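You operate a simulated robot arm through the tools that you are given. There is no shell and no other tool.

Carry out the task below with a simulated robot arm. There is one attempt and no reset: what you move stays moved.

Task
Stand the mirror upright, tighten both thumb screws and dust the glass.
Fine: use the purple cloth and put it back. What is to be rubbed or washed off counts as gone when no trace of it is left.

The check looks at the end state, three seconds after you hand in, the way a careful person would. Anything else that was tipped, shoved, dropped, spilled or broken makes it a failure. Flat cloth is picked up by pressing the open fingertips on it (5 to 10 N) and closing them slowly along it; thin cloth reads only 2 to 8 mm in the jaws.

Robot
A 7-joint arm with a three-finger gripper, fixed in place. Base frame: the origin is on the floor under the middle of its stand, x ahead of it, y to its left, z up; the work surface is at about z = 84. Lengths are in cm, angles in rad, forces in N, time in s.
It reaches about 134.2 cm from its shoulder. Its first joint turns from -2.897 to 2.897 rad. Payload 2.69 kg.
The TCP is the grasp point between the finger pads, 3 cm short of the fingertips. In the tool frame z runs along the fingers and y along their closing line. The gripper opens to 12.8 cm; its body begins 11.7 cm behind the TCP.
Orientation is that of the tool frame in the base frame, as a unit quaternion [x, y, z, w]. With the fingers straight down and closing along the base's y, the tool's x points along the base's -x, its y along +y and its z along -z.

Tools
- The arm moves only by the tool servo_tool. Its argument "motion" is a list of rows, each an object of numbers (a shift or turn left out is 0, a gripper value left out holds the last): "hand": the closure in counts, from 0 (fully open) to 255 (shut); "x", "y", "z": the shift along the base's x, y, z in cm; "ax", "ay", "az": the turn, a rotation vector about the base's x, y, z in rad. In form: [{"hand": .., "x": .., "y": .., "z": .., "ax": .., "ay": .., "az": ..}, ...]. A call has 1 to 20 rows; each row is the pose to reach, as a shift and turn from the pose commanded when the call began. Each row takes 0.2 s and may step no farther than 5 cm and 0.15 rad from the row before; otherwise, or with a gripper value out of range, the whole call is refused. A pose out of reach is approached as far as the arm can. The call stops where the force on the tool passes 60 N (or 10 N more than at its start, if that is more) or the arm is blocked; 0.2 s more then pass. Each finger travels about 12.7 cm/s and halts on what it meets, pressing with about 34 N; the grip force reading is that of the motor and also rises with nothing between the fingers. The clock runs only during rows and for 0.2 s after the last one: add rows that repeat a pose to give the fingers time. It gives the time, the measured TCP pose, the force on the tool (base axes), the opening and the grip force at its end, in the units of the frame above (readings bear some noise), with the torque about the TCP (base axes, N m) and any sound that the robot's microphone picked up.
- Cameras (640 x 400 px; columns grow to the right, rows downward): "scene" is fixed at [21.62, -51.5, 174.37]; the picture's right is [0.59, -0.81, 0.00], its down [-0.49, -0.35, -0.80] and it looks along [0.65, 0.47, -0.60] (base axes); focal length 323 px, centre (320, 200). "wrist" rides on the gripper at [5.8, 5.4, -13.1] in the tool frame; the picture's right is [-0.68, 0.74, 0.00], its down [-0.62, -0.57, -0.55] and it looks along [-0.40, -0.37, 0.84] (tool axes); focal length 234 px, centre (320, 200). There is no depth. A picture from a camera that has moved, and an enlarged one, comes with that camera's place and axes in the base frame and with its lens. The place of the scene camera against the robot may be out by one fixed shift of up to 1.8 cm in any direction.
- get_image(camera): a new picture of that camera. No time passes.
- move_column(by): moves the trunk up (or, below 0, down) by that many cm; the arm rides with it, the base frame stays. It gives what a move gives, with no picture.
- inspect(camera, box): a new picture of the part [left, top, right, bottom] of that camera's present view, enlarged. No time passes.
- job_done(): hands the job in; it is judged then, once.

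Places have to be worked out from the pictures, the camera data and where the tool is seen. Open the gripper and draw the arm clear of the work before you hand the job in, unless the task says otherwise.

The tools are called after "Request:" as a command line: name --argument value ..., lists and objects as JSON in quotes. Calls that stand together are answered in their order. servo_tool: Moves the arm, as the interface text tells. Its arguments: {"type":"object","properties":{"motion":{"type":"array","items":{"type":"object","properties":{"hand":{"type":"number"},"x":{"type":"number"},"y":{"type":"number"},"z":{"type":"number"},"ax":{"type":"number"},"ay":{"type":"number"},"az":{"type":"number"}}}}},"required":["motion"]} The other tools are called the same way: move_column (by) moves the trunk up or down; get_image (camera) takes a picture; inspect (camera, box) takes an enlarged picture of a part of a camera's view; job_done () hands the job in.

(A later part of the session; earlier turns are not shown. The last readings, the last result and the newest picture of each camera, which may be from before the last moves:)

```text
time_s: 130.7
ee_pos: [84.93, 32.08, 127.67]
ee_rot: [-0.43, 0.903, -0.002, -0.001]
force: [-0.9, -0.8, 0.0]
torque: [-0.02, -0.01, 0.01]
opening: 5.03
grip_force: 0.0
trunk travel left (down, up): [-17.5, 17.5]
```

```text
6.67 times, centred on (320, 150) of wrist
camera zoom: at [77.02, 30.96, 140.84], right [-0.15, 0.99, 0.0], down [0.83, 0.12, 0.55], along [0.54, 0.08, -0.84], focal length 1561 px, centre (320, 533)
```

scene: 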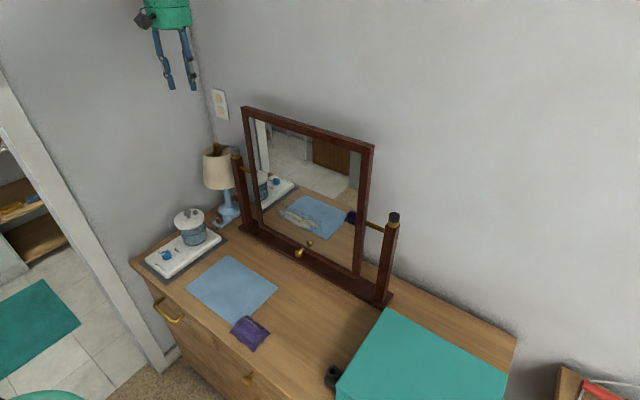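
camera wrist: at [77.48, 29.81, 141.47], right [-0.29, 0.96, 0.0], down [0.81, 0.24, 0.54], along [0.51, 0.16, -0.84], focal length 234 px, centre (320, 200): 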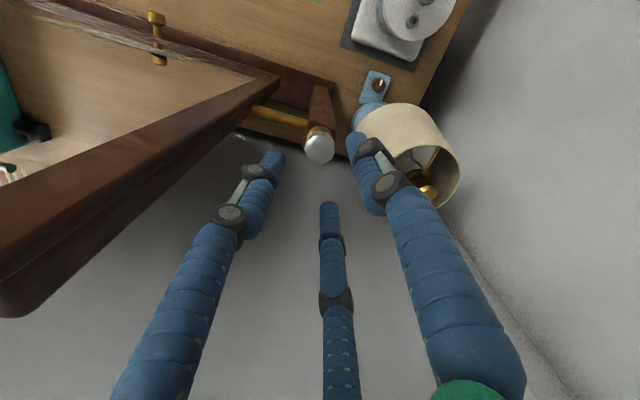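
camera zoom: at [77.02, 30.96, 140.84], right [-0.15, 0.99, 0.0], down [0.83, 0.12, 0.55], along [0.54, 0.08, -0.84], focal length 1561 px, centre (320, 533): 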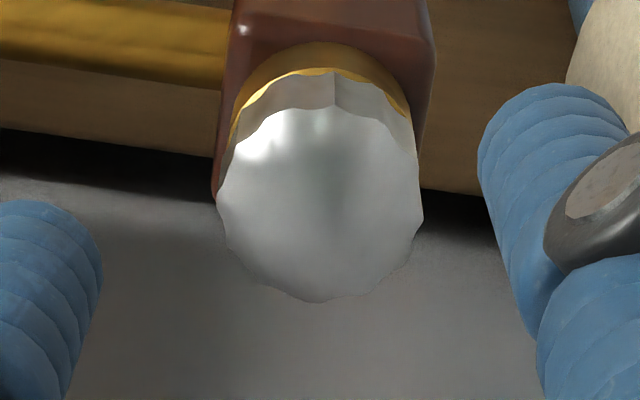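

The gap has almost closed. One more stroke should tighten it: descend, grip, and turn until the torque rises.

Request:
servo_tool --motion '[{"z": -2.5}, {"z": -5}, {"z": -6}, {"z": -6, "hand": 185}, {"z": -6, "hand": 205}, {"z": -6, "hand": 220}, {"z": -6, "hand": 235}]'

Request:
servo_tool --motion '[{"x": -0.03, "az": -0.1}, {"x": -0.06, "az": -0.2}]'

Request:
servo_tool --motion '[{"x": -0.03, "az": -0.1}, {"x": -0.06, "az": -0.2}]'

Request:
servo_tool --motion '[{"x": -0.03, "az": -0.1}, {"x": -0.03, "az": -0.2}]'

```text
time_s: 132.3
ee_pos: [85.07, 32.1, 121.87]
ee_rot: [-0.43, 0.903, -0.002, -0.001]
force: [0.1, 9.3, -0.7]
torque: [0.23, 0.08, -0.03]
opening: 2.78
grip_force: 30.2
trunk travel left (down, up): [-17.5, 17.5]
```

```text
time_s: 132.9
ee_pos: [85.03, 32.15, 121.81]
ee_rot: [-0.337, 0.941, -0.002, -0.001]
force: [7.4, 12.1, 1.2]
torque: [0.32, -0.18, 0.02]
opening: 2.71
grip_force: 34.1
trunk travel left (down, up): [-17.5, 17.5]
```

```text
time_s: 133.5
ee_pos: [85.01, 32.11, 121.84]
ee_rot: [-0.242, 0.97, -0.001, -0.001]
force: [17.5, 11.3, 4.5]
torque: [0.3, -0.44, 0.03]
opening: 2.71
grip_force: 34.2
trunk travel left (down, up): [-17.5, 17.5]
```

```text
time_s: 134.1
ee_pos: [84.97, 32.14, 121.72]
ee_rot: [-0.143, 0.99, -0.001, -0.001]
force: [22.6, 11.0, 10.1]
torque: [0.27, -0.59, 0.05]
opening: 2.7
grip_force: 34.4
trunk travel left (down, up): [-17.5, 17.5]
```

Seated directly this time and still turning freely. I relieve the side load and continue.

Request:
servo_tool --motion '[{"x": 0.15, "y": 0.1, "az": -0.1}, {"x": 0.17, "y": 0.1, "az": -0.2}, {"x": 0.17, "y": 0.1, "az": -0.3}]'

Request:
servo_tool --motion '[{"x": 0.03, "az": -0.1}, {"x": 0.03, "az": -0.2}, {"x": 0.03, "az": -0.3}]'

Request:
servo_tool --motion '[{"x": 0.03, "az": -0.1}, {"x": 0.03, "az": -0.2}, {"x": 0.03, "az": -0.3}]'

Request:
servo_tool --motion '[{"x": 0.03, "az": -0.1}, {"x": 0.03, "az": -0.2}, {"x": 0.03, "az": -0.3}]'

```text
time_s: 134.9
ee_pos: [84.98, 32.15, 121.75]
ee_rot: [0.007, 1.0, -0.001, 0.0]
force: [16.2, -3.9, 17.5]
torque: [-0.21, -0.55, 0.18]
opening: 2.7
grip_force: 34.1
trunk travel left (down, up): [-17.5, 17.5]
```

```text
time_s: 135.7
ee_pos: [85.07, 32.07, 121.91]
ee_rot: [0.156, 0.988, 0.001, -0.001]
force: [16.3, -9.1, 18.3]
torque: [-0.45, -0.64, 0.32]
opening: 2.72
grip_force: 33.9
trunk travel left (down, up): [-17.5, 17.5]
```

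```text
time_s: 136.5
ee_pos: [84.92, 32.05, 121.87]
ee_rot: [0.301, 0.954, 0.001, -0.002]
force: [14.6, -13.7, 18.9]
torque: [-0.55, -0.63, 0.39]
opening: 2.72
grip_force: 33.8
trunk travel left (down, up): [-17.5, 17.5]
```

```text
time_s: 137.3
ee_pos: [85.14, 32.04, 121.88]
ee_rot: [0.44, 0.898, 0.001, -0.002]
force: [10.6, -14.6, 13.6]
torque: [-0.15, -0.49, 0.34]
opening: 2.69
grip_force: 33.9
trunk travel left (down, up): [-17.5, 17.5]
```

Torque plateaus near 0.35 N·m. I release, lift and look at whether the knob has seated.

Request:
servo_tool --motion '[{"hand": 200}, {"hand": 165}, {"hand": 155}, {"z": 2.5}, {"z": 5}, {"z": 6}, {"z": 6, "az": 0.14}, {"z": 6, "az": 0.28}, {"z": 6, "az": 0.42}, {"z": 6, "az": 0.56}, {"z": 6, "az": 0.7}, {"z": 6, "az": 0.84}, {"z": 6, "az": 0.98}, {"z": 6, "az": 1.12}, {"z": 6, "az": 1.26}, {"z": 6, "az": 1.4}, {"z": 6, "az": 1.54}, {"z": 6, "az": 1.68}, {"z": 6, "az": 1.8}]'

Request:
inspect --camera "scene" --box '[210, 140, 258, 170]'

Request:
inspect --camera "wrist" --box '[272, 120, 368, 180]'

```text
time_s: 141.3
ee_pos: [85.01, 32.2, 127.77]
ee_rot: [-0.431, 0.902, -0.001, -0.001]
force: [-0.1, -0.1, -0.2]
torque: [-0.02, 0.01, 0.02]
opening: 5.01
grip_force: 0.1
trunk travel left (down, up): [-17.5, 17.5]
```

```text
13.33 times, centred on (234, 155) of scene
camera zoom: at [21.62, -51.5, 174.37], right [0.59, -0.81, 0.0], down [-0.49, -0.35, -0.8], along [0.65, 0.47, -0.6], focal length 4306 px, centre (1467, 800)
```

zoom: 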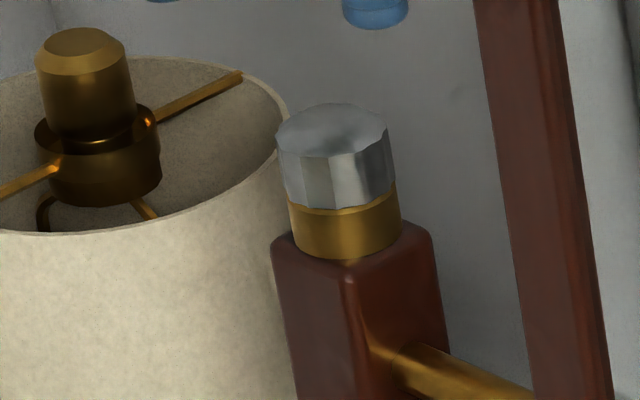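

```text
6.67 times, centred on (320, 150) of wrist
camera zoom: at [77.13, 31.02, 140.88], right [-0.15, 0.99, 0.0], down [0.83, 0.12, 0.55], along [0.54, 0.08, -0.84], focal length 1561 px, centre (320, 533)
```

zoom: 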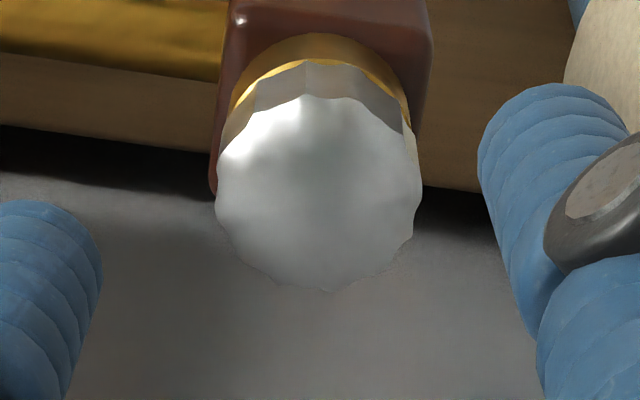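

The collar gap is closed now. I regrip once more to confirm a hard torque rise.

Request:
servo_tool --motion '[{"z": -2.5}, {"z": -5, "y": -0.1}, {"z": -6, "y": -0.1}, {"z": -6, "hand": 185, "y": -0.1}, {"z": -6, "hand": 205, "y": -0.1}, {"z": -6, "hand": 220, "y": -0.1}, {"z": -6, "hand": 235, "y": -0.1}, {"z": -6, "hand": 245, "y": -0.1}]'

Request:
servo_tool --motion '[{"x": -0.03, "az": -0.06}, {"x": -0.06, "az": -0.12}]'

Request:
servo_tool --motion '[{"x": -0.03, "az": -0.06}, {"x": -0.06, "az": -0.12}]'

Request:
servo_tool --motion '[{"az": -0.06}, {"az": -0.12}]'

Request:
servo_tool --motion '[{"az": -0.06}, {"az": -0.12}]'

```text
time_s: 143.1
ee_pos: [84.84, 32.26, 121.73]
ee_rot: [-0.43, 0.903, -0.003, -0.001]
force: [-19.3, 14.3, -1.7]
torque: [0.48, 0.58, -0.21]
opening: 2.94
grip_force: 44.9
trunk travel left (down, up): [-17.5, 17.5]
```

```text
time_s: 143.7
ee_pos: [84.96, 32.07, 122.0]
ee_rot: [-0.374, 0.928, -0.002, -0.001]
force: [-12.2, 6.1, 3.8]
torque: [0.15, 0.43, 0.05]
opening: 2.76
grip_force: 34.4
trunk travel left (down, up): [-17.5, 17.5]
```

```text
time_s: 144.3
ee_pos: [84.93, 32.06, 121.91]
ee_rot: [-0.318, 0.948, -0.002, 0.0]
force: [-1.5, 3.3, 7.2]
torque: [0.03, 0.05, 0.01]
opening: 2.72
grip_force: 34.4
trunk travel left (down, up): [-17.5, 17.5]
```

```text
time_s: 144.9
ee_pos: [84.88, 31.95, 121.87]
ee_rot: [-0.26, 0.966, -0.002, -0.001]
force: [5.0, -0.5, 11.0]
torque: [-0.08, -0.13, 0.0]
opening: 2.71
grip_force: 34.4
trunk travel left (down, up): [-17.5, 17.5]
```

```text
time_s: 145.5
ee_pos: [84.94, 31.97, 121.82]
ee_rot: [-0.202, 0.979, -0.001, 0.0]
force: [5.7, 0.5, 12.5]
torque: [-0.06, -0.18, -0.02]
opening: 2.71
grip_force: 33.6
trunk travel left (down, up): [-17.5, 17.5]
```

Well balanced and still turning freely, so it's not at its stop yet. I keep going in this stroke.

Request:
servo_tool --motion '[{"az": -0.12}, {"az": -0.24}, {"az": -0.36}]'

Request:
servo_tool --motion '[{"az": -0.12}, {"az": -0.24}, {"az": -0.36}]'

Request:
servo_tool --motion '[{"az": -0.12}, {"az": -0.24}, {"az": -0.36}]'

Request:
servo_tool --motion '[{"az": -0.12}, {"az": -0.24}, {"az": -0.3}]'

```text
time_s: 146.3
ee_pos: [84.96, 32.02, 121.88]
ee_rot: [-0.024, 1.0, 0.001, 0.0]
force: [7.5, 3.2, 16.1]
torque: [0.07, -0.2, -0.01]
opening: 2.7
grip_force: 34.0
trunk travel left (down, up): [-17.5, 17.5]
```

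```text
time_s: 147.1
ee_pos: [84.83, 32.01, 121.86]
ee_rot: [0.157, 0.988, 0.0, -0.002]
force: [8.0, 5.7, 16.5]
torque: [0.11, -0.19, 0.08]
opening: 2.72
grip_force: 34.0
trunk travel left (down, up): [-17.5, 17.5]
```

```text
time_s: 147.9
ee_pos: [84.99, 32.06, 121.84]
ee_rot: [0.332, 0.943, 0.0, 0.0]
force: [14.2, 9.8, 11.3]
torque: [0.35, -0.52, 0.31]
opening: 2.72
grip_force: 33.7
trunk travel left (down, up): [-17.5, 17.5]
```

```text
time_s: 148.7
ee_pos: [85.0, 31.94, 121.88]
ee_rot: [0.467, 0.884, 0.001, -0.002]
force: [12.4, 2.8, 16.7]
torque: [0.27, -0.51, 0.63]
opening: 2.72
grip_force: 33.5
trunk travel left (down, up): [-17.5, 17.5]
```

Torque now rises to 0.63 with little side load: it is tightening. I continue a bit more.

Request:
servo_tool --motion '[{"az": -0.06, "hand": 255}, {"az": -0.12}]'

Request:
servo_tool --motion '[{"az": -0.06}, {"az": -0.12}]'

Request:
inspect --camera "wrist" --box '[256, 130, 384, 210]'

```text
time_s: 149.3
ee_pos: [84.94, 32.1, 121.94]
ee_rot: [0.519, 0.855, 0.001, -0.001]
force: [11.7, 4.1, 17.5]
torque: [0.3, -0.48, 0.45]
opening: 2.72
grip_force: 34.0
trunk travel left (down, up): [-17.5, 17.5]
```

```text
time_s: 149.9
ee_pos: [84.82, 32.08, 121.79]
ee_rot: [0.57, 0.822, 0.001, -0.001]
force: [9.0, 9.0, 19.3]
torque: [0.41, -0.31, 0.48]
opening: 2.7
grip_force: 34.0
trunk travel left (down, up): [-17.5, 17.5]
```

```text
5.00 times, centred on (320, 170) of wrist
camera zoom: at [87.84, 39.44, 134.89], right [0.93, -0.38, 0.0], down [-0.31, -0.78, 0.55], along [-0.21, -0.51, -0.84], focal length 1171 px, centre (320, 350)
```

zoom: 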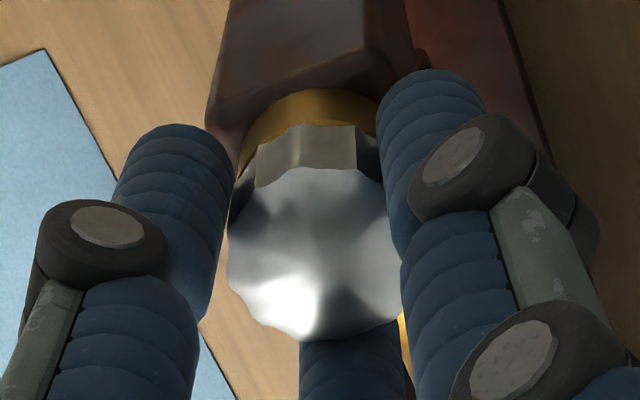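

The facet pattern shifted against the fingers, so they began to slip at ~0.5–0.6 N·m. I release, rotate back, and do a firm regrip to check that torque rises at once.

Request:
servo_tool --motion '[{"hand": 200}, {"hand": 165}, {"hand": 155}, {"z": 2.5}, {"z": 5}, {"z": 6}, {"z": 6, "az": 0.14}, {"z": 6, "az": 0.28}, {"z": 6, "az": 0.42}, {"z": 6, "az": 0.56}, {"z": 6, "az": 0.7}, {"z": 6, "az": 0.84}, {"z": 6, "az": 0.98}, {"z": 6, "az": 1.12}, {"z": 6, "az": 1.26}, {"z": 6, "az": 1.4}, {"z": 6, "az": 1.54}]'

Request:
inspect --camera "scene" --box '[210, 140, 258, 170]'

Request:
servo_tool --motion '[{"z": -2.5}, {"z": -5}, {"z": -6.1}, {"z": -6.1, "hand": 185}, {"z": -6.1, "hand": 205}, {"z": -6.1, "hand": 220}, {"z": -6.1, "hand": 235}, {"z": -6.1, "hand": 250}]'

Request:
servo_tool --motion '[{"az": -0.05}, {"az": -0.1}]'

Request:
servo_tool --motion '[{"az": -0.05}, {"az": -0.1}]'

Request:
servo_tool --motion '[{"az": -0.05}, {"az": -0.1}]'

```text
time_s: 153.5
ee_pos: [85.02, 32.06, 127.77]
ee_rot: [-0.165, 0.986, -0.001, -0.003]
force: [0.6, 0.0, 0.7]
torque: [-0.02, 0.01, 0.0]
opening: 5.02
grip_force: 0.1
trunk travel left (down, up): [-17.5, 17.5]
```

```text
13.33 times, centred on (234, 155) of scene
camera zoom: at [21.62, -51.5, 174.37], right [0.59, -0.81, 0.0], down [-0.49, -0.35, -0.8], along [0.65, 0.47, -0.6], focal length 4306 px, centre (1467, 800)
```

zoom: 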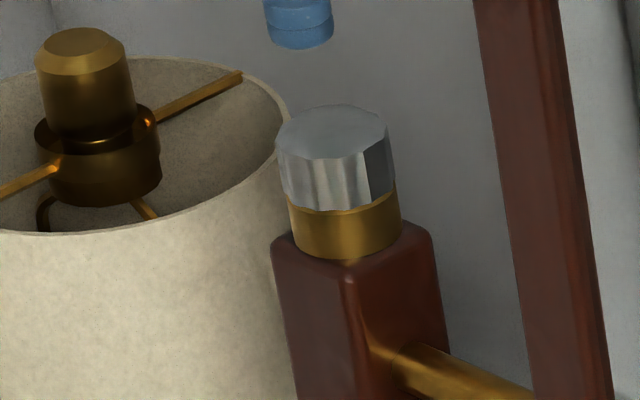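

```text
time_s: 155.3
ee_pos: [84.85, 32.05, 121.6]
ee_rot: [-0.163, 0.987, -0.001, -0.003]
force: [-12.8, -14.7, -5.1]
torque: [-0.34, 0.39, -0.06]
opening: 3.01
grip_force: 20.6
trunk travel left (down, up): [-17.5, 17.5]
```

```text
time_s: 155.9
ee_pos: [84.79, 31.94, 121.64]
ee_rot: [-0.113, 0.994, -0.002, -0.002]
force: [-11.9, -26.5, -9.1]
torque: [-0.79, 0.09, 0.71]
opening: 2.91
grip_force: 34.2
trunk travel left (down, up): [-17.5, 17.5]
```

```text
time_s: 156.5
ee_pos: [84.83, 31.87, 121.66]
ee_rot: [-0.064, 0.998, -0.001, -0.002]
force: [-7.4, -23.8, -13.7]
torque: [-0.82, -0.04, 0.48]
opening: 2.98
grip_force: 34.3
trunk travel left (down, up): [-17.5, 17.5]
```

```text
time_s: 157.1
ee_pos: [84.85, 32.0, 121.81]
ee_rot: [-0.014, 1.0, 0.0, 0.0]
force: [-4.7, -16.1, -7.8]
torque: [-0.31, 0.09, 0.27]
opening: 3.03
grip_force: 20.1
trunk travel left (down, up): [-17.5, 17.5]
```

Torque was 0.7 then slipped with the fingers not seated in grooves (opening ~3.0). I look at the knob, then try to seat the fingers at a slightly different yaw for a clean torque test.

Request:
servo_tool --motion '[{"hand": 200}, {"hand": 165}, {"az": 0.1, "x": 0.1, "y": 0.05}, {"az": 0.2, "x": 0.1, "y": 0.05}, {"az": 0.28, "x": 0.1, "y": 0.05}, {"az": 0.28, "x": 0.1, "y": 0.05, "hand": 190}, {"az": 0.28, "x": 0.1, "y": 0.05, "hand": 210}, {"az": 0.28, "x": 0.1, "y": 0.05, "hand": 225}, {"az": 0.28, "x": 0.1, "y": 0.05, "hand": 240}]'

Request:
inspect --camera "wrist" --box '[256, 130, 384, 210]'

```text
time_s: 159.1
ee_pos: [84.83, 31.85, 121.6]
ee_rot: [-0.153, 0.988, -0.001, -0.002]
force: [-19.6, -18.5, -2.3]
torque: [-0.7, 0.87, 0.05]
opening: 2.9
grip_force: 34.0
trunk travel left (down, up): [-17.5, 17.5]
```

```text
5.00 times, centred on (320, 170) of wrist
camera zoom: at [77.63, 35.33, 134.76], right [0.42, 0.91, 0.0], down [0.76, -0.35, 0.55], along [0.49, -0.23, -0.84], focal length 1171 px, centre (320, 350)
```

zoom: 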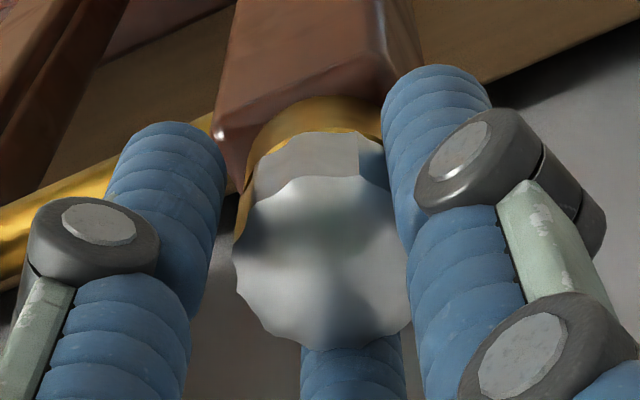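

I need hard evidence of rotation, so I release and lift to photograph the knob's facets, then compare before and after one controlled turn.

Request:
servo_tool --motion '[{"hand": 200}, {"hand": 165}, {"hand": 155}, {"z": 2.5}, {"z": 5}, {"z": 6, "x": 0.15, "y": 0.15}]'

Request:
inspect --camera "scene" --box '[226, 145, 242, 155]'

Request:
inspect --camera "wrist" --box '[288, 130, 352, 170]'

```text
time_s: 160.5
ee_pos: [85.26, 32.12, 127.69]
ee_rot: [-0.154, 0.988, 0.0, -0.002]
force: [-0.4, -0.3, -0.9]
torque: [-0.02, 0.01, -0.02]
opening: 5.0
grip_force: 0.0
trunk travel left (down, up): [-17.5, 17.5]
```

```text
16.00 times, centred on (234, 150) of scene
camera zoom: at [21.62, -51.5, 174.37], right [0.59, -0.81, 0.0], down [-0.49, -0.35, -0.8], along [0.65, 0.47, -0.6], focal length 5168 px, centre (1696, 1000)
```

zoom: 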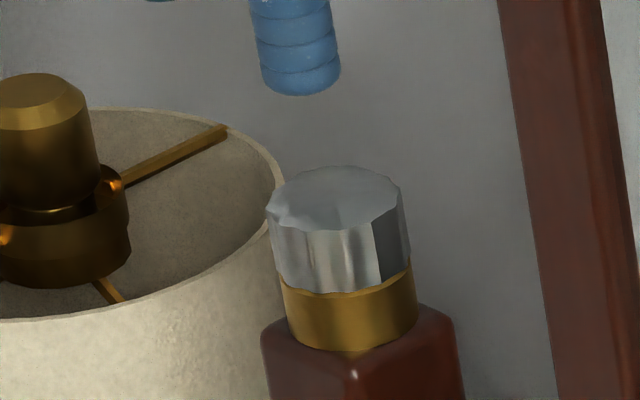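

```text
10.00 times, centred on (320, 150) of wrist
camera zoom: at [78.0, 35.61, 140.78], right [0.42, 0.91, 0.0], down [0.76, -0.35, 0.55], along [0.5, -0.23, -0.84], focal length 2342 px, centre (320, 700)
```

zoom: 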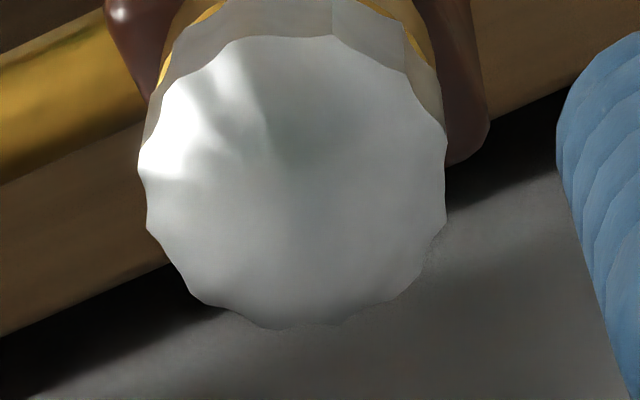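

The facets didn't move during the last 0.3 rad test, so the silver screw is tight (fingers slip on it at ~0.7 N·m). I lift away from the screws and check the mirror is still upright.

Request:
servo_tool --motion '[{"z": 4.5}, {"z": 9}, {"z": 13.5}, {"z": 18}, {"z": 20, "x": -4}, {"z": 20, "x": -8.5}, {"z": 20, "x": -13}, {"z": 20, "x": -17}]'

Request:
inspect --camera "scene" --box '[350, 130, 414, 170]'

Request:
inspect --camera "scene" --box '[350, 250, 414, 290]'

Request:
inspect --camera "scene" --box '[225, 95, 289, 135]'

Request:
inspect --camera "scene" --box '[225, 195, 289, 235]'

```text
time_s: 162.3
ee_pos: [68.04, 32.37, 148.09]
ee_rot: [-0.153, 0.988, 0.0, 0.0]
force: [-0.4, -0.7, -0.2]
torque: [0.07, -0.02, -0.02]
opening: 5.03
grip_force: 0.1
trunk travel left (down, up): [-17.5, 17.5]
```

```text
10.00 times, centred on (382, 150) of scene
camera zoom: at [21.62, -51.5, 174.37], right [0.59, -0.81, 0.0], down [-0.49, -0.35, -0.8], along [0.65, 0.47, -0.6], focal length 3230 px, centre (-300, 700)
```

zoom: 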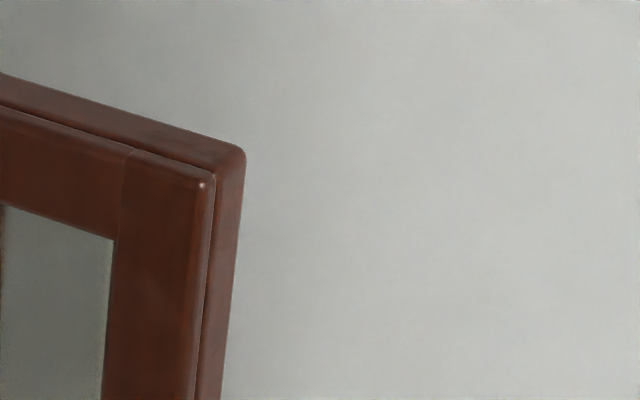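

```text
10.00 times, centred on (382, 270) of scene
camera zoom: at [21.62, -51.5, 174.37], right [0.59, -0.81, 0.0], down [-0.49, -0.35, -0.8], along [0.65, 0.47, -0.6], focal length 3230 px, centre (-300, -500)
```

zoom: 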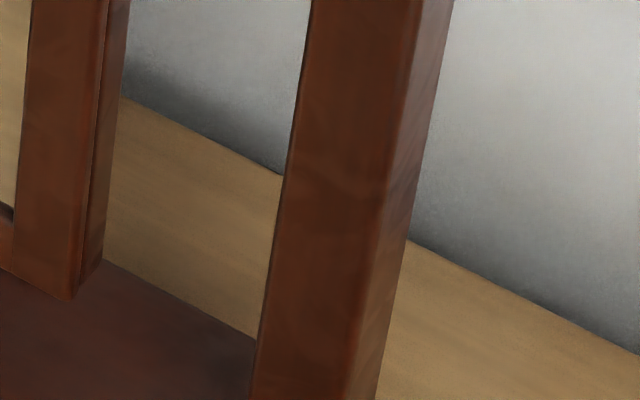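

```text
10.00 times, centred on (257, 115) of scene
camera zoom: at [21.62, -51.5, 174.37], right [0.59, -0.81, 0.0], down [-0.49, -0.35, -0.8], along [0.65, 0.47, -0.6], focal length 3230 px, centre (950, 1050)
```

zoom: 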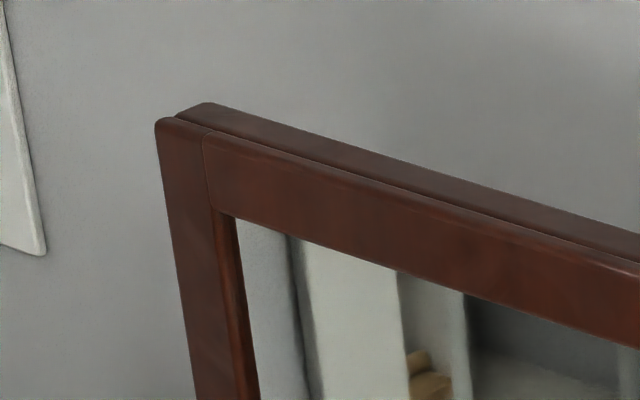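

```text
10.00 times, centred on (257, 215) of scene
camera zoom: at [21.62, -51.5, 174.37], right [0.59, -0.81, 0.0], down [-0.49, -0.35, -0.8], along [0.65, 0.47, -0.6], focal length 3230 px, centre (950, 50)
```

zoom: 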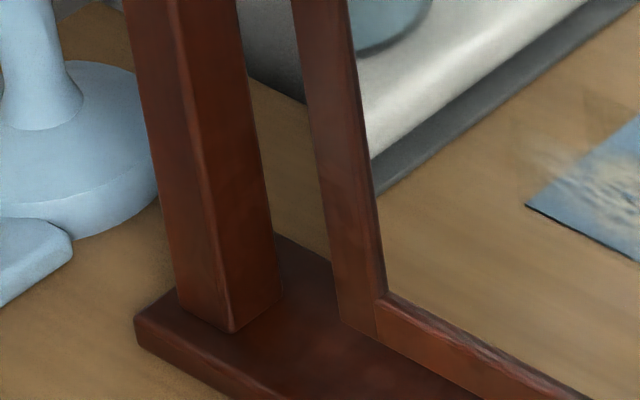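

Mirror is still upright and unchanged. Now the cloth: I travel to above the purple cloth while turning the tool back so the camera will be on top when I later tilt toward the glass.

Request:
servo_tool --motion '[{"x": -0.7, "y": -1.8, "z": -1.1, "az": -0.135}, {"x": -1.4, "y": -3.5, "z": -2.3, "az": -0.27}, {"x": -2.1, "y": -5.3, "z": -3.4, "az": -0.405}, {"x": -2.8, "y": -7, "z": -4.6, "az": -0.54}, {"x": -3.5, "y": -8.8, "z": -5.7, "az": -0.675}, {"x": -4.2, "y": -10.5, "z": -6.9, "az": -0.81}, {"x": -4.9, "y": -12.3, "z": -8, "az": -0.945}, {"x": -5.6, "y": -14, "z": -9.2, "az": -1.08}, {"x": -6.3, "y": -15.8, "z": -10.3, "az": -1.215}, {"x": -7, "y": -17.5, "z": -11.5, "az": -1.35}, {"x": -7.7, "y": -19.3, "z": -12.6, "az": -1.485}, {"x": -8.4, "y": -21, "z": -13.8, "az": -1.62}, {"x": -9.1, "y": -22.8, "z": -14.9, "az": -1.755}, {"x": -9.8, "y": -24.5, "z": -16.1, "az": -1.89}, {"x": -10.5, "y": -26.3, "z": -17.2, "az": -2.025}, {"x": -11.2, "y": -28, "z": -18.4, "az": -2.16}, {"x": -11.9, "y": -29.8, "z": -19.5, "az": -2.295}, {"x": -12.6, "y": -31.5, "z": -20.7, "az": -2.43}, {"x": -13.3, "y": -33.3, "z": -21.8, "az": -2.565}, {"x": -14, "y": -35, "z": -23, "az": -2.69}]'

Request:
get_image --camera "wrist"

Request:
get_image --camera "scene"

```text
time_s: 166.5
ee_pos: [54.2, -2.84, 124.77]
ee_rot: [0.929, 0.369, 0.001, -0.001]
force: [0.0, -0.6, -0.7]
torque: [-0.01, 0.0, -0.02]
opening: 5.01
grip_force: 0.1
trunk travel left (down, up): [-17.5, 17.5]
```

```text
taken
camera wrist: at [61.98, -2.72, 137.86], right [0.01, -1.0, 0.0], down [-0.84, -0.01, 0.55], along [-0.55, -0.01, -0.84], focal length 234 px, centre (320, 200)
```

wrist: 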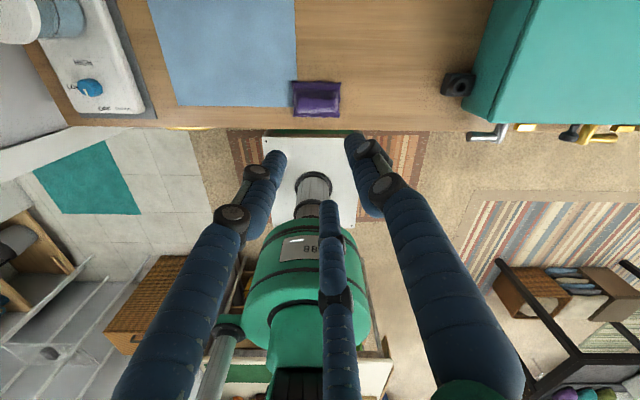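

```text
taken
```

scene: 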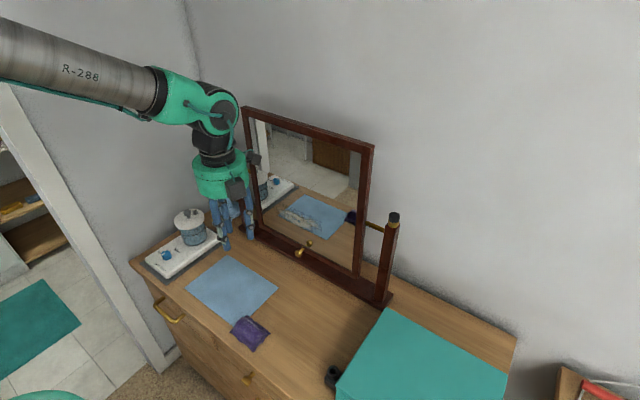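

The purple cloth is centred near (53.0, -2.2), about 7.5 × 10 cm. I descend above it with the fingers ~6.3 cm open.

Request:
servo_tool --motion '[{"x": -0.4, "y": 0.2, "z": -4.5, "hand": 130}, {"x": -0.8, "y": 0.4, "z": -9}, {"x": -1.2, "y": 0.5, "z": -13.5}, {"x": -1.2, "y": 0.5, "z": -18}, {"x": -1.2, "y": 0.5, "z": -22.5}, {"x": -1.2, "y": 0.5, "z": -27}, {"x": -1.2, "y": 0.5, "z": -30.5}]'

Request:
get_image --camera "wrist"

Request:
inspect --camera "scene" --box '[170, 250, 330, 370]'

```text
time_s: 168.1
ee_pos: [52.93, -2.27, 94.12]
ee_rot: [0.929, 0.371, 0.001, -0.001]
force: [-0.3, -0.4, 1.3]
torque: [-0.01, 0.02, -0.03]
opening: 6.28
grip_force: 0.0
trunk travel left (down, up): [-17.5, 17.5]
```

```text
taken
camera wrist: at [60.73, -2.18, 107.26], right [0.02, -1.0, 0.0], down [-0.84, -0.02, 0.55], along [-0.55, -0.01, -0.84], focal length 234 px, centre (320, 200)
```

wrist: 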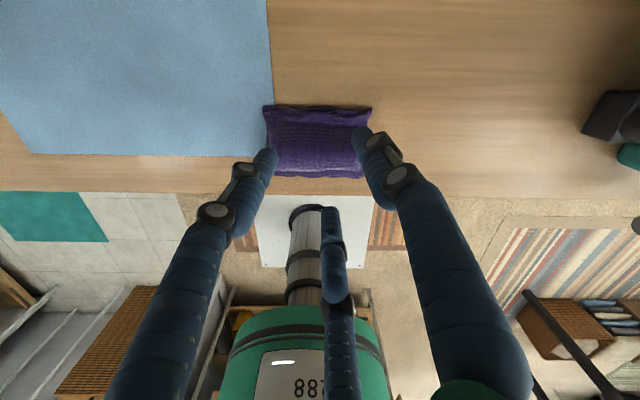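

```text
3.33 times, centred on (250, 310) of scene
camera zoom: at [21.62, -51.5, 174.37], right [0.59, -0.81, 0.0], down [-0.49, -0.35, -0.8], along [0.65, 0.47, -0.6], focal length 1077 px, centre (553, -167)
```

zoom: 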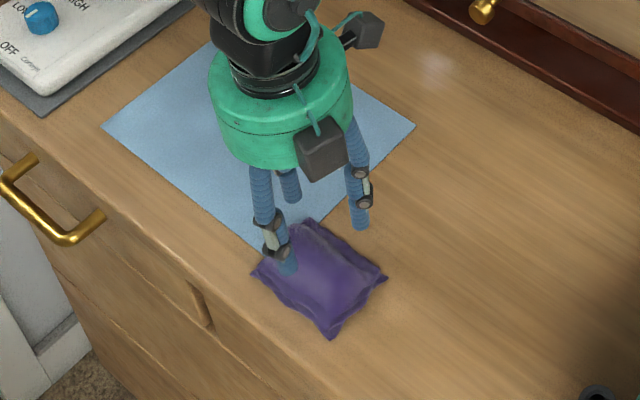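

The tool is nearly centred over the cloth (shift +0.4 in x). I descend in small steps watching for 5–10 N of contact.

Request:
servo_tool --motion '[{"x": 0.2, "z": -1.2}, {"x": 0.4, "z": -2.4}, {"x": 0.4, "z": -3.6}]'

Request:
servo_tool --motion '[{"z": -0.4}, {"z": -0.8}]'

Request:
servo_tool --motion '[{"z": -0.3}, {"z": -0.6}]'

```text
time_s: 168.9
ee_pos: [53.26, -2.42, 90.45]
ee_rot: [0.929, 0.371, 0.001, -0.001]
force: [-1.2, -0.1, -0.7]
torque: [0.02, 0.0, 0.01]
opening: 6.32
grip_force: 0.0
trunk travel left (down, up): [-17.5, 17.5]
```

```text
time_s: 169.5
ee_pos: [53.47, -2.26, 89.75]
ee_rot: [0.929, 0.371, 0.001, -0.002]
force: [0.0, -0.1, -0.3]
torque: [-0.01, 0.0, 0.01]
opening: 6.25
grip_force: 0.0
trunk travel left (down, up): [-17.5, 17.5]
```

```text
time_s: 170.1
ee_pos: [53.37, -2.19, 89.08]
ee_rot: [0.929, 0.37, 0.002, -0.002]
force: [0.4, 0.3, -0.4]
torque: [0.01, 0.03, 0.01]
opening: 6.21
grip_force: 0.1
trunk travel left (down, up): [-17.5, 17.5]
```

Request:
servo_tool --motion '[{"z": -0.25}, {"z": -0.5}]'

Request:
inspect --camera "scene" --box '[200, 290, 296, 350]'

```text
time_s: 170.7
ee_pos: [53.45, -2.24, 88.79]
ee_rot: [0.929, 0.37, 0.001, -0.001]
force: [0.0, 0.9, 0.2]
torque: [0.0, -0.01, 0.04]
opening: 6.28
grip_force: 0.1
trunk travel left (down, up): [-17.5, 17.5]
```

```text
6.67 times, centred on (248, 320) of scene
camera zoom: at [21.62, -51.5, 174.37], right [0.59, -0.81, 0.0], down [-0.49, -0.35, -0.8], along [0.65, 0.47, -0.6], focal length 2153 px, centre (800, -600)
```

zoom: 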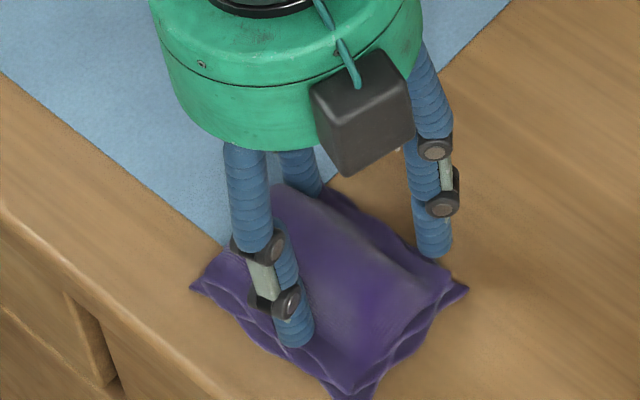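

No contact yet (I have not written before the last step, noted); the tips look just above the cloth. I continue down in 0.3 cm steps.

Request:
servo_tool --motion '[{"z": -0.2}, {"z": -0.4}]'

Request:
servo_tool --motion '[{"z": -0.15}, {"z": -0.3}]'

Request:
servo_tool --motion '[{"z": -0.15}, {"z": -0.3}]'

```text
time_s: 171.3
ee_pos: [53.46, -2.22, 88.32]
ee_rot: [0.929, 0.371, 0.002, -0.002]
force: [0.4, -0.6, 1.2]
torque: [0.02, 0.01, -0.02]
opening: 6.25
grip_force: 0.2
trunk travel left (down, up): [-17.5, 17.5]
```

```text
time_s: 171.9
ee_pos: [53.34, -2.33, 88.29]
ee_rot: [0.928, 0.371, 0.003, -0.001]
force: [-7.2, 3.4, 41.4]
torque: [0.07, 0.94, -0.03]
opening: 6.26
grip_force: 16.8
trunk travel left (down, up): [-17.5, 17.5]
```

```text
time_s: 172.2
ee_pos: [53.66, -2.39, 88.29]
ee_rot: [0.929, 0.37, 0.006, 0.0]
force: [-2.4, 4.6, 37.4]
torque: [-0.37, 1.64, -0.48]
opening: 4.32
grip_force: 34.1
trunk travel left (down, up): [-17.5, 17.5]
stopped in row 1: the force on the tool passed its limit at 62 N (the readings are from after the stop); the commanded pose is now the measured one
```

Contact came abruptly (tips at about z = 85.3) and the load is too high; I ease up to get 5–10 N.

Request:
servo_tool --motion '[{"z": 0.15}, {"z": 0.25}]'

Request:
inspect --camera "scene" --box '[200, 290, 296, 350]'

Request:
get_image --camera "wrist"

```text
time_s: 172.8
ee_pos: [53.44, -2.34, 88.19]
ee_rot: [0.929, 0.369, 0.001, -0.001]
force: [1.9, -1.1, 3.4]
torque: [0.0, -0.12, 0.0]
opening: 6.41
grip_force: 0.1
trunk travel left (down, up): [-17.5, 17.5]
```

```text
6.67 times, centred on (248, 320) of scene
camera zoom: at [21.62, -51.5, 174.37], right [0.59, -0.81, 0.0], down [-0.49, -0.35, -0.8], along [0.65, 0.47, -0.6], focal length 2153 px, centre (800, -600)
```

zoom: 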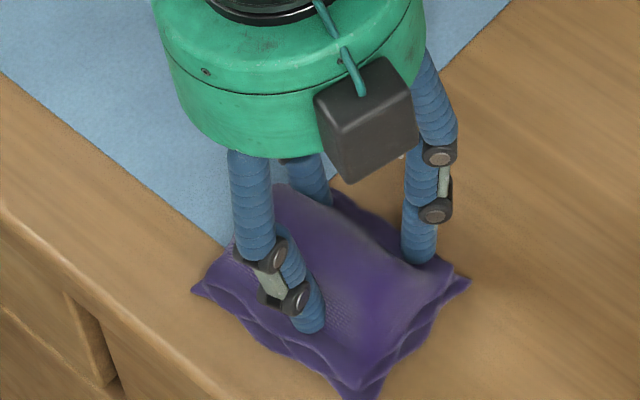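

```text
taken
camera wrist: at [61.25, -2.24, 101.35], right [0.01, -1.0, 0.0], down [-0.84, -0.01, 0.55], along [-0.55, -0.01, -0.84], focal length 234 px, centre (320, 200)
```

wrist: 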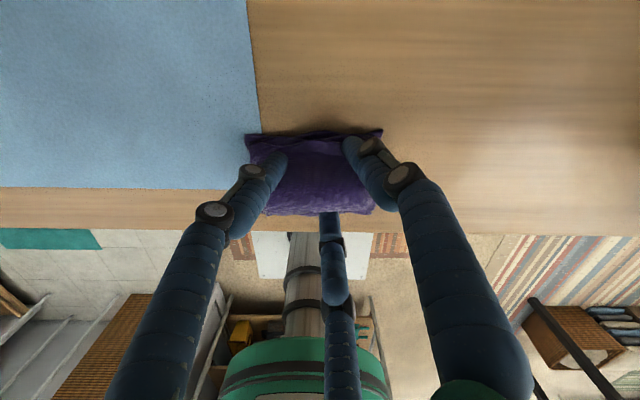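

Contact is now ~3.4 N. I close the fingers slowly along the cloth in two stages, checking the force in between.

Request:
servo_tool --motion '[{"hand": 138, "z": -0.05}, {"hand": 146, "z": -0.05}, {"hand": 154}, {"hand": 162}, {"hand": 170}, {"hand": 178}]'

Request:
get_image --camera "wrist"

```text
time_s: 174.2
ee_pos: [53.5, -2.36, 88.35]
ee_rot: [0.929, 0.369, 0.003, -0.001]
force: [-2.9, -1.5, 11.6]
torque: [-0.35, 0.36, -0.33]
opening: 4.11
grip_force: 33.7
trunk travel left (down, up): [-17.5, 17.5]
```

```text
taken
camera wrist: at [61.26, -2.23, 101.48], right [0.01, -1.0, 0.0], down [-0.84, -0.01, 0.55], along [-0.55, -0.01, -0.84], focal length 234 px, centre (320, 200)
```

wrist: 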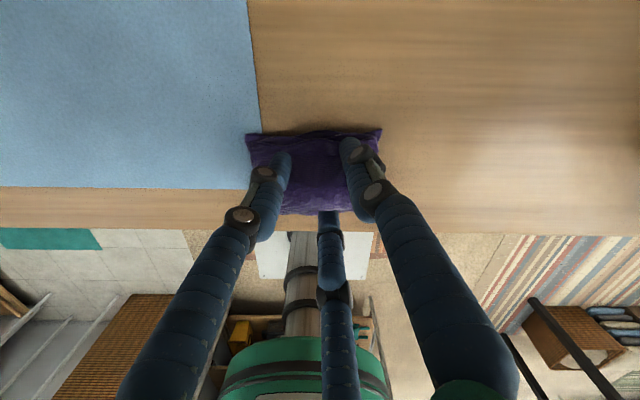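

The jaws meet resistance at 4.1 cm with the cloth between. I keep closing slowly.

Request:
servo_tool --motion '[{"hand": 190}, {"hand": 200}, {"hand": 210}, {"hand": 220}, {"hand": 230}, {"hand": 240}, {"hand": 250}, {"hand": 250}]'

Request:
get_image --camera "wrist"

Request:
inspect --camera "scene" --box '[200, 290, 296, 350]'

```text
time_s: 176.1
ee_pos: [53.55, -2.34, 88.54]
ee_rot: [0.929, 0.37, 0.003, 0.001]
force: [-2.3, 1.0, 6.9]
torque: [-0.25, 0.28, -0.2]
opening: 3.99
grip_force: 34.0
trunk travel left (down, up): [-17.5, 17.5]
```

```text
taken
camera wrist: at [61.3, -2.22, 101.49], right [0.01, -1.0, 0.0], down [-0.84, -0.01, 0.55], along [-0.54, -0.01, -0.84], focal length 234 px, centre (320, 200)
```

wrist: 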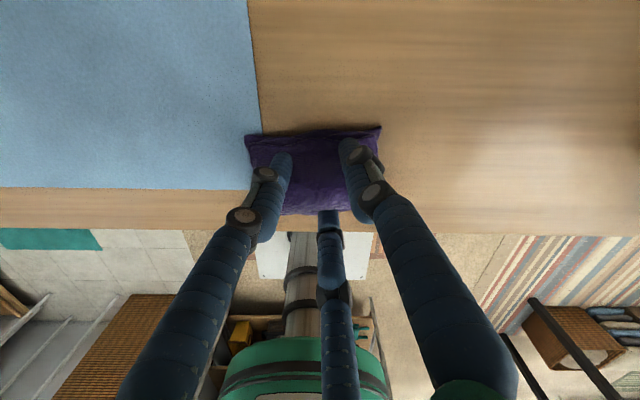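

```text
6.67 times, centred on (248, 320) of scene
camera zoom: at [21.62, -51.5, 174.37], right [0.59, -0.81, 0.0], down [-0.49, -0.35, -0.8], along [0.65, 0.47, -0.6], focal length 2153 px, centre (800, -600)
```

zoom: 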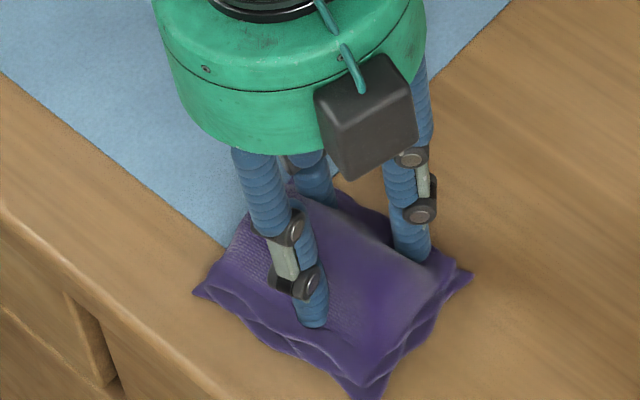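

The fingers hold the padded middle of the cloth at ~4 cm with 34 N. I lift 3 cm gently to see whether it comes along.

Request:
servo_tool --motion '[{"z": 0.5}, {"z": 1}, {"z": 1.7}, {"z": 2.4}, {"z": 3.2}]'

Request:
inspect --camera "scene" --box '[190, 270, 318, 350]'

Request:
get_image --camera "wrist"

```text
time_s: 177.2
ee_pos: [53.59, -2.34, 91.51]
ee_rot: [0.929, 0.37, 0.002, -0.001]
force: [0.9, 0.5, -1.3]
torque: [0.04, 0.05, -0.01]
opening: 3.47
grip_force: 33.7
trunk travel left (down, up): [-17.5, 17.5]
```

```text
5.00 times, centred on (254, 310) of scene
camera zoom: at [21.62, -51.5, 174.37], right [0.59, -0.81, 0.0], down [-0.49, -0.35, -0.8], along [0.65, 0.47, -0.6], focal length 1615 px, centre (650, -350)
```

zoom: 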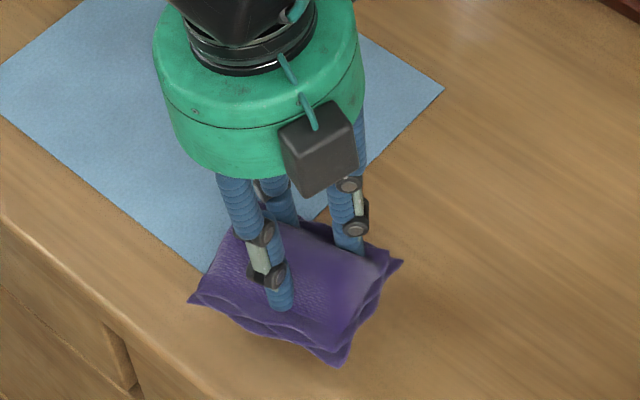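

```text
taken
camera wrist: at [61.35, -2.3, 104.7], right [0.01, -1.0, 0.0], down [-0.84, -0.01, 0.55], along [-0.55, -0.01, -0.84], focal length 234 px, centre (320, 200)
```

wrist: 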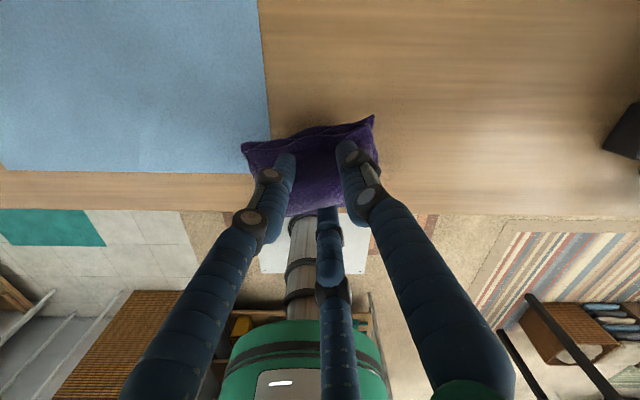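

The cloth is lifted and held. I raise it, then look at the dust on the glass with the mirror upright before tilting.

Request:
servo_tool --motion '[{"z": 3}, {"z": 6.5}, {"z": 10, "x": 0.5}, {"z": 14, "x": 1}, {"z": 18, "x": 2}, {"z": 22, "x": 3}, {"z": 26, "x": 4}]'

Request:
inspect --camera "scene" --box '[240, 100, 380, 290]'

Request:
inspect --camera "scene" --box '[260, 190, 340, 240]'

Request:
get_image --camera "scene"

```text
time_s: 178.8
ee_pos: [57.55, -2.44, 117.45]
ee_rot: [0.929, 0.369, 0.002, -0.001]
force: [-0.6, 0.1, 0.0]
torque: [-0.01, -0.02, 0.01]
opening: 3.48
grip_force: 33.9
trunk travel left (down, up): [-17.5, 17.5]
```

```text
2.11 times, centred on (310, 195) of scene
camera zoom: at [21.62, -51.5, 174.37], right [0.59, -0.81, 0.0], down [-0.49, -0.35, -0.8], along [0.65, 0.47, -0.6], focal length 680 px, centre (341, 210)
```

zoom: 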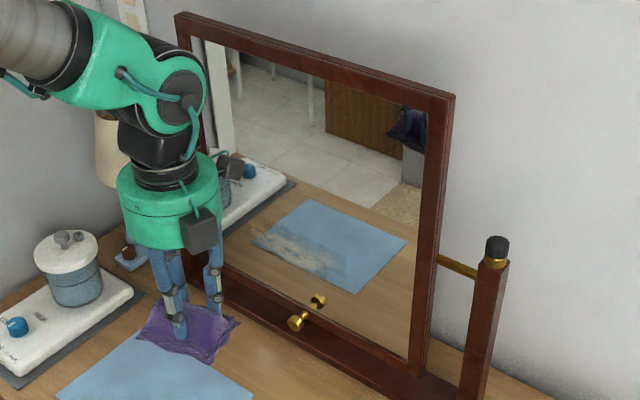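

```text
8.00 times, centred on (300, 215) of scene
camera zoom: at [21.62, -51.5, 174.37], right [0.59, -0.81, 0.0], down [-0.49, -0.35, -0.8], along [0.65, 0.47, -0.6], focal length 2584 px, centre (480, 80)
```

zoom: 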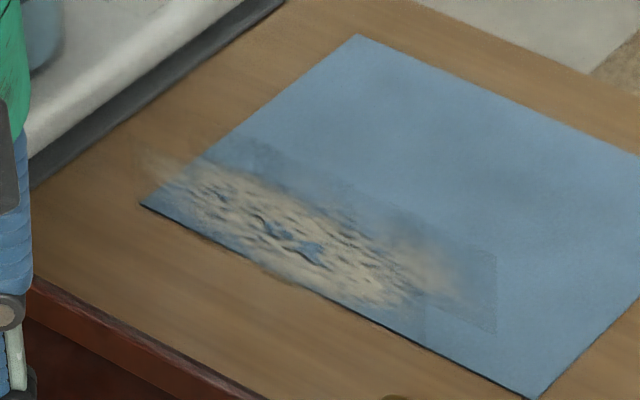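

```text
taken
```

scene: 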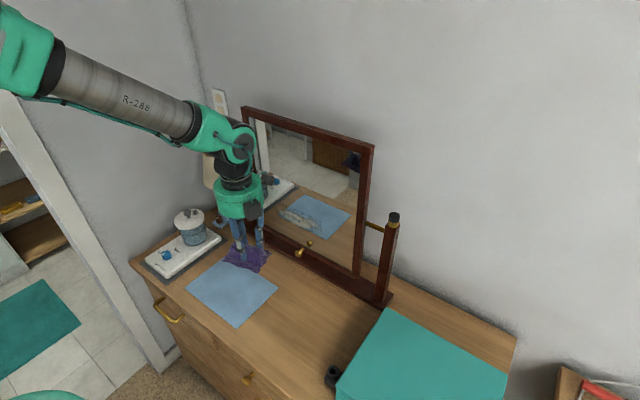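

The dust spans roughly y = -6…13, z = 100…108 on the upright glass, inside a faintly hazy rectangle. I carry the cloth forward while tilting the tool toward the glass.

Request:
servo_tool --motion '[{"x": 1, "z": 0, "y": 0.6, "ay": -0.08}, {"x": 2, "z": 0, "y": 1.2, "ay": -0.16}, {"x": 3, "z": 0, "y": 1.8, "ay": -0.24}, {"x": 4, "z": 0, "y": 2.4, "ay": -0.32}, {"x": 5, "z": 0, "y": 3, "ay": -0.4}, {"x": 6, "z": 0, "y": 3.6, "ay": -0.48}, {"x": 7, "z": 0, "y": 4.2, "ay": -0.56}, {"x": 8, "z": 0, "y": 4.8, "ay": -0.64}, {"x": 9, "z": 0, "y": 5.4, "ay": -0.72}, {"x": 10, "z": 0, "y": 6, "ay": -0.8}]'

Request:
get_image --camera "wrist"

Request:
get_image --camera "scene"

```text
time_s: 181.1
ee_pos: [67.45, 3.53, 118.08]
ee_rot: [0.853, 0.34, 0.368, 0.145]
force: [-2.4, 1.1, 2.5]
torque: [-0.01, 0.02, 0.01]
opening: 3.46
grip_force: 34.2
trunk travel left (down, up): [-17.5, 17.5]
```

```text
taken
camera wrist: at [63.3, 3.72, 132.85], right [0.01, -1.0, 0.01], down [-0.97, -0.01, -0.23], along [0.23, 0.0, -0.97], focal length 234 px, centre (320, 200)
```

wrist: 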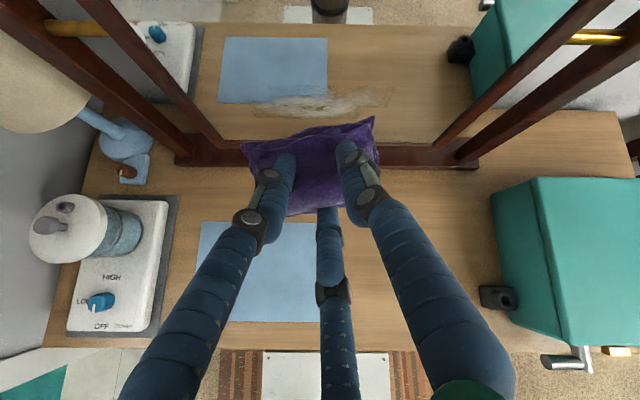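

```text
taken
```

scene: 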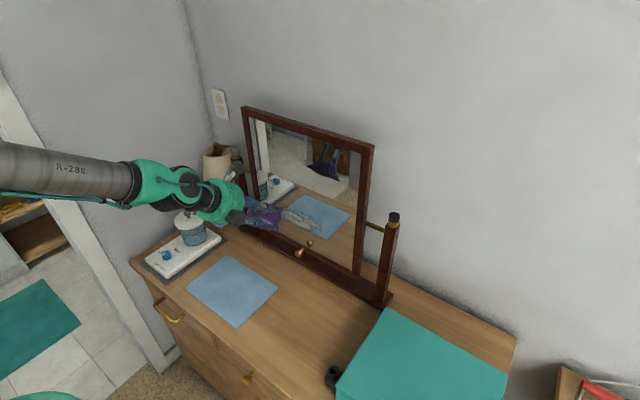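

The pad is spread in front of the fingertips and the dust is visible in the glass. I zoom in to locate the dust extents with this camera.

Request:
inspect --camera "wrist" --box '[220, 60, 412, 180]'

Request:
inspect --camera "scene" --box '[200, 150, 360, 270]'

```text
3.33 times, centred on (316, 120) of wrist
camera zoom: at [63.3, 3.72, 132.85], right [0.01, -1.0, 0.01], down [-0.97, -0.01, -0.23], along [0.23, 0.0, -0.97], focal length 781 px, centre (333, 467)
```

zoom: 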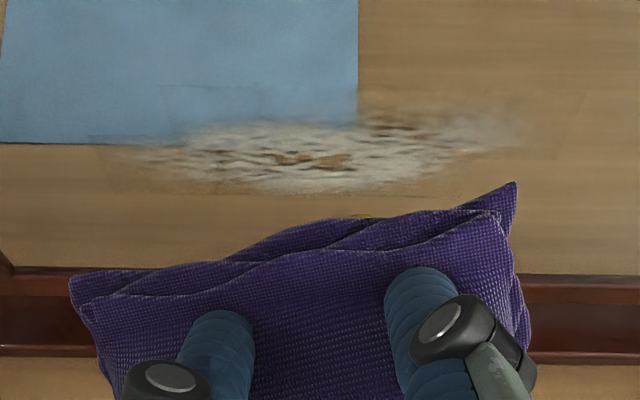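

```text
3.33 times, centred on (280, 210) of scene
camera zoom: at [21.62, -51.5, 174.37], right [0.59, -0.81, 0.0], down [-0.49, -0.35, -0.8], along [0.65, 0.47, -0.6], focal length 1077 px, centre (453, 167)
```

zoom: 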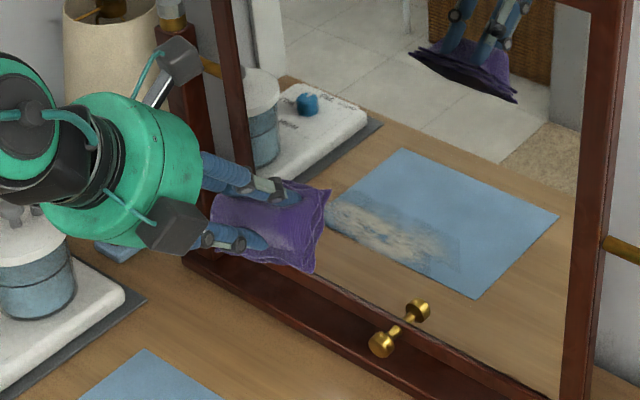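

The dust region is y ≈ -5.5…13.6, z ≈ 102…108.5. I lower the trunk a bit for a flatter tool pitch and move toward the glass, stopping short of contact.

Request:
move_column --by -7

Request:
servo_tool --motion '[{"x": 1, "z": 0, "ay": -0.08}, {"x": 2, "z": 0, "ay": -0.16}, {"x": 3, "z": -1, "ay": -0.24}, {"x": 4, "z": -2, "ay": -0.32}, {"x": 5, "z": -3, "ay": -0.4}, {"x": 6, "z": -4, "ay": -0.45}]'

Request:
get_image --camera "wrist"

Request:
inspect --camera "scene" --box '[200, 150, 360, 270]'

```text
time_s: 182.1
ee_pos: [67.76, 3.57, 110.69]
ee_rot: [0.855, 0.341, 0.364, 0.143]
force: [-0.2, 0.1, -0.2]
torque: [0.01, 0.01, 0.01]
opening: 3.43
grip_force: 33.8
trunk travel left (down, up): [-10.5, 24.5]
```

```text
time_s: 183.5
ee_pos: [73.7, 3.52, 106.75]
ee_rot: [0.751, 0.3, 0.547, 0.216]
force: [1.2, -0.9, -0.4]
torque: [-0.02, -0.01, -0.02]
opening: 3.47
grip_force: 33.7
out of reach, approached as far as the arm can: row 2, 3
trunk travel left (down, up): [-10.5, 24.5]
```

```text
taken
camera wrist: at [63.55, 3.61, 118.26], right [0.01, -1.0, 0.01], down [-0.78, -0.01, -0.63], along [0.63, -0.01, -0.78], focal length 234 px, centre (320, 200)
```

wrist: 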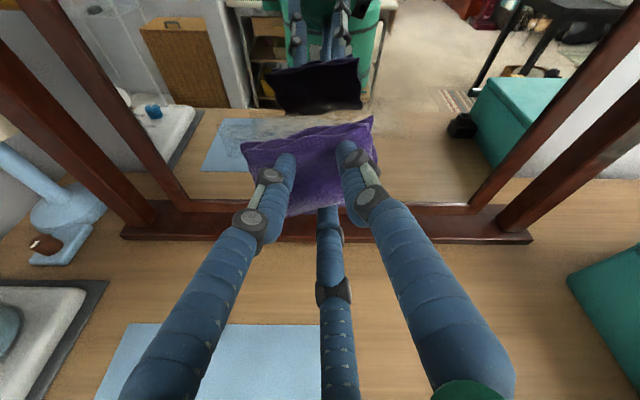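

```text
3.33 times, centred on (280, 210) of scene
camera zoom: at [21.62, -51.5, 174.37], right [0.59, -0.81, 0.0], down [-0.49, -0.35, -0.8], along [0.65, 0.47, -0.6], focal length 1077 px, centre (453, 167)
```

zoom: 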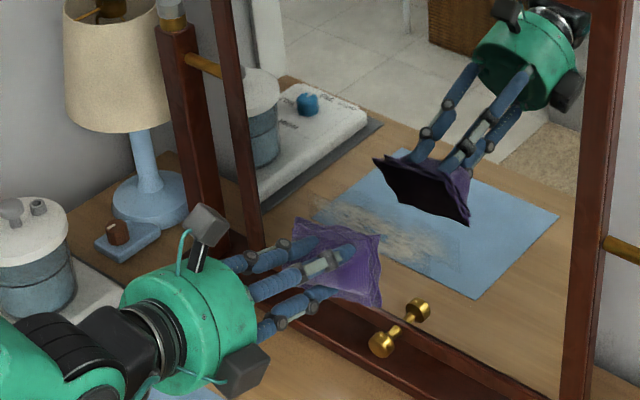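

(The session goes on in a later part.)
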